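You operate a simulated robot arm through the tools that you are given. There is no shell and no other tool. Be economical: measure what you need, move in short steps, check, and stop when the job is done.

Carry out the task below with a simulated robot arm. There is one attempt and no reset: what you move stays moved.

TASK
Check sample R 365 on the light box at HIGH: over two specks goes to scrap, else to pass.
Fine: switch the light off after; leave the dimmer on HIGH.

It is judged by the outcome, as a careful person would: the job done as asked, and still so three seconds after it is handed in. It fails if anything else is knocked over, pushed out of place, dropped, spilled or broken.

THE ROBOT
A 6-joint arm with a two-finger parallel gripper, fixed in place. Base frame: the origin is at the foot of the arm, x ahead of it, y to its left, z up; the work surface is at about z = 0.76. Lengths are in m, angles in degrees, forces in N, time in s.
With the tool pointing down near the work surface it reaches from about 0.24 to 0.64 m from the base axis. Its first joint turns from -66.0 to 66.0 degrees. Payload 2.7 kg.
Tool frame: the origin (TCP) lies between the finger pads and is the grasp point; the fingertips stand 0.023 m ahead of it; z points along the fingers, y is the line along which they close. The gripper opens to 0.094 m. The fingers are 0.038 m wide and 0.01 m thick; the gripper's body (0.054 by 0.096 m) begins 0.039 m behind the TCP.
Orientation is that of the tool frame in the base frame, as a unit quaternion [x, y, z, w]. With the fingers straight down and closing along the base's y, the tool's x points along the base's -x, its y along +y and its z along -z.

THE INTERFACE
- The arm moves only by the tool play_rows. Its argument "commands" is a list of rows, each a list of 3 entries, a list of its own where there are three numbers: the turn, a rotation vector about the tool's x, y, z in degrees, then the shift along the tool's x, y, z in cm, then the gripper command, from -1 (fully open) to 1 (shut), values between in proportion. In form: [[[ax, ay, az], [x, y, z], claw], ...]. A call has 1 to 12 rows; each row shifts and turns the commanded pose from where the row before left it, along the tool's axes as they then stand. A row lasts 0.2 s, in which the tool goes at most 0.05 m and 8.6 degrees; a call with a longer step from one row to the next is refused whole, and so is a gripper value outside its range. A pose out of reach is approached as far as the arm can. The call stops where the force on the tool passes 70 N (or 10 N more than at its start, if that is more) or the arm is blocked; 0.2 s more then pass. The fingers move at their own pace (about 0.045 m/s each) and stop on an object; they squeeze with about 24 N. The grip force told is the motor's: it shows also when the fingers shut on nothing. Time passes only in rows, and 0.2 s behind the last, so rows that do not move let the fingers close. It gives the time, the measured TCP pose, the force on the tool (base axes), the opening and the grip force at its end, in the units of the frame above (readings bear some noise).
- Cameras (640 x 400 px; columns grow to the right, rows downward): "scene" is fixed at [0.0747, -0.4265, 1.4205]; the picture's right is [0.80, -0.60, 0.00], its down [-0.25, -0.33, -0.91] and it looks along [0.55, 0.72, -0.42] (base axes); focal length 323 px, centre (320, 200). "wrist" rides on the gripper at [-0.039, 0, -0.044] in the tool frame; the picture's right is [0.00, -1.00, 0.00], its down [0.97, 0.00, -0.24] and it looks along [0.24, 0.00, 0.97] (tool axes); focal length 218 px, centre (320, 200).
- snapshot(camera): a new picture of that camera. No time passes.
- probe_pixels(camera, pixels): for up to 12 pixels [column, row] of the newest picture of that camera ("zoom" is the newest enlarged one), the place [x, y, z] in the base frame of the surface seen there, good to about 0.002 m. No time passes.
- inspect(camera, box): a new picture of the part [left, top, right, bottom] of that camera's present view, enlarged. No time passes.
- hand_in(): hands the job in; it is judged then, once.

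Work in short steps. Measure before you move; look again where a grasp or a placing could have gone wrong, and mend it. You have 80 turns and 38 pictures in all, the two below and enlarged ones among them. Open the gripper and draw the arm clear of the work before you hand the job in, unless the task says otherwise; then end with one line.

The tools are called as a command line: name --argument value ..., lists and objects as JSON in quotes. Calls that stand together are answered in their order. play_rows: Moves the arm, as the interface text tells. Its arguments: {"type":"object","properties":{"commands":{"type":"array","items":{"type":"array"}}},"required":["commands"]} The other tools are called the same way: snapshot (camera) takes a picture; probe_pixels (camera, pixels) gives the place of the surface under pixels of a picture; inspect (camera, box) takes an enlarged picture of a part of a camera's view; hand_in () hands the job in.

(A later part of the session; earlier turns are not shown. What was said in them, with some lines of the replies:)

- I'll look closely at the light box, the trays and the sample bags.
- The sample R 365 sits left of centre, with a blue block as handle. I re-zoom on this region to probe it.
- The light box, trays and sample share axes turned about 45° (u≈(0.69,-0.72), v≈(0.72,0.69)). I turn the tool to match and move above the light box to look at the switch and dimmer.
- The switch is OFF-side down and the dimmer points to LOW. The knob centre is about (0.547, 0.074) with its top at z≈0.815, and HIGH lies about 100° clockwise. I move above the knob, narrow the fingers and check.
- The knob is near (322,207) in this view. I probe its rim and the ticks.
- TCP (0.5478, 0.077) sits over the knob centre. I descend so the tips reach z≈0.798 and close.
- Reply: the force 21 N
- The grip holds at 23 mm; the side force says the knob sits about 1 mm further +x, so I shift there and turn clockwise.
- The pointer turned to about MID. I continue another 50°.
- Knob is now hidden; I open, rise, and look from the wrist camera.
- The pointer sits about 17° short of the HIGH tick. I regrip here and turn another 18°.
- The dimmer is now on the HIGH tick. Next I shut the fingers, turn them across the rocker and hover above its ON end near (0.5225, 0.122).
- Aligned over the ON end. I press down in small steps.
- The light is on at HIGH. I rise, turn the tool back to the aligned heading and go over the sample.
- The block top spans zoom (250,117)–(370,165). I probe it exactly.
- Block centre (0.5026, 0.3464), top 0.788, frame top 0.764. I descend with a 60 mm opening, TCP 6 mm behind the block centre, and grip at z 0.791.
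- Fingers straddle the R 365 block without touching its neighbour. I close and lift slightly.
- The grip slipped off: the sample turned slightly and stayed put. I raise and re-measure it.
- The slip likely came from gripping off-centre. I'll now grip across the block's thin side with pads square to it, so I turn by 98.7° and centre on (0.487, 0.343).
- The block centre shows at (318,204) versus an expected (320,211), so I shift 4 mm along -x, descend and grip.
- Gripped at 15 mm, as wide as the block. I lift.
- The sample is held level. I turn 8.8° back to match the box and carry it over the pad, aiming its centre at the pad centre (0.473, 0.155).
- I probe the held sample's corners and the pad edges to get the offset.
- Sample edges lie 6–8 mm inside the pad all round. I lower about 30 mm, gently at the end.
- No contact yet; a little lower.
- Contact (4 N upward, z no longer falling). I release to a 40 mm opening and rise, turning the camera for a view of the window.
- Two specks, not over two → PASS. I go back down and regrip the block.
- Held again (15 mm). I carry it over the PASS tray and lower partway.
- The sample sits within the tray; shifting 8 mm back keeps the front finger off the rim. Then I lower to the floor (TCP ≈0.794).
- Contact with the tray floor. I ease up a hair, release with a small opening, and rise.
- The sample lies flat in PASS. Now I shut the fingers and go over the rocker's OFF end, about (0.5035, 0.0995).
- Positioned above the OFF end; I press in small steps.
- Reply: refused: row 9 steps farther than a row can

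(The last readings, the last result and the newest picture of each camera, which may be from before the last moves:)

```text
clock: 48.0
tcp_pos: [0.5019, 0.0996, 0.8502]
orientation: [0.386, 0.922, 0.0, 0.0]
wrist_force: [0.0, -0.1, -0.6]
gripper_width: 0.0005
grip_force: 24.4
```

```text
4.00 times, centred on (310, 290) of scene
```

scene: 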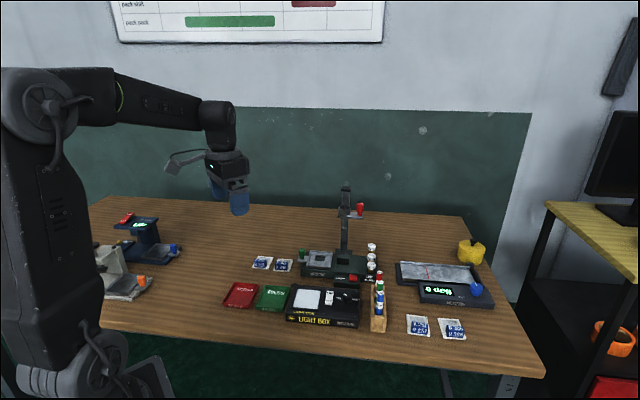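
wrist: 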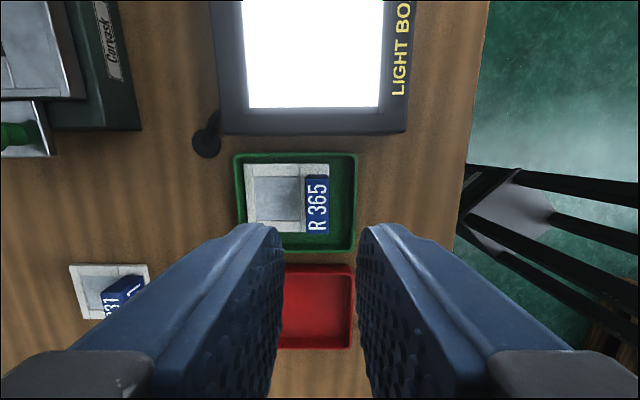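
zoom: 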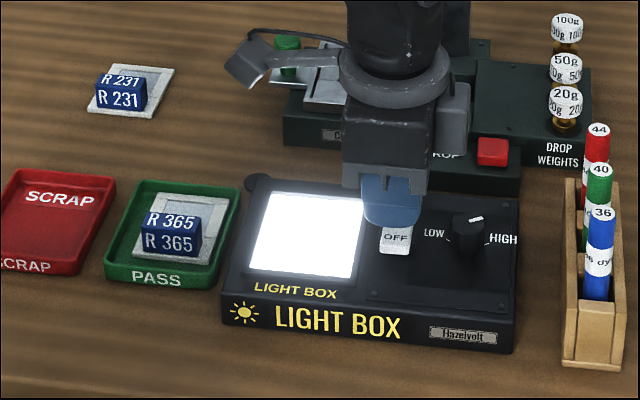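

One row was too long, so nothing moved; I resend with shorter steps.

play_rows --commands '[[[0, 0, 0], [0, 0, 1], 1], [[0, 0, 0], [0, 0, 0.5], 1], [[0, 0, 0], [0, 0, 0.3], 1], [[0, 0, 0], [0, 0, 0.3], 1], [[0, 0, 0], [0, 0, 0.2], 1], [[0, 0, 0], [0, 0, 0], 1], [[0, 0, 0], [0, 0, -3], 1], [[0, 0, 0], [0, 0, -4], 1], [[0, 0, 0], [0, 0, -4], 1], [[0, 0, 0], [3, 0, -3], 0], [[0, 0, 0], [3, 0, -3], -1]]'

inspect --camera "scene" --box '[230, 240, 390, 340]'

```text
clock: 50.4
tcp_pos: [0.4607, 0.1413, 0.9971]
orientation: [0.387, 0.922, 0.0, 0.0]
wrist_force: [0.4, -0.3, 0.1]
gripper_width: 0.05
grip_force: 0.1
```

```text
4.00 times, centred on (310, 290) of scene
```

zoom: 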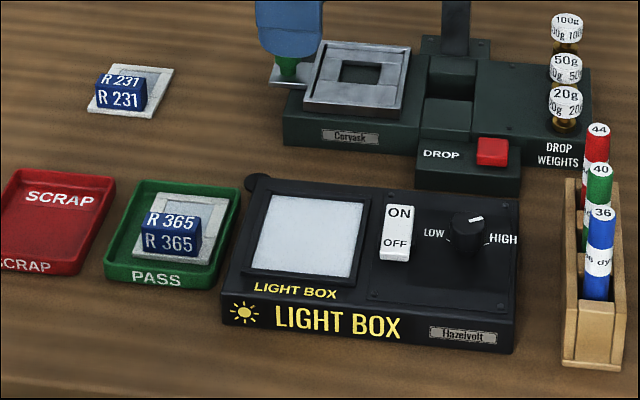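

The light is off, the dimmer is on HIGH, and R 365 is in PASS. I open the gripper fully, rise a little and hand in.

play_rows --commands '[[[0, 0, 0], [0, 0, -3], -1], [[0, 0, 0], [0, 0, -3], -1], [[0, 0, 0], [0, 0, 0], -1]]'

hand_in

```text
clock: 51.2
tcp_pos: [0.46, 0.1412, 1.0558]
orientation: [0.386, 0.922, 0.0, 0.0]
wrist_force: [0.5, 0.1, -0.2]
gripper_width: 0.094
grip_force: 0.1
```

```text
The job is handed in.
```

Sample R 365 showed two specks at HIGH, so it went to the PASS tray; the light is off and the dimmer is still on HIGH. My first grip slipped and nudged the sample slightly before the second one held.
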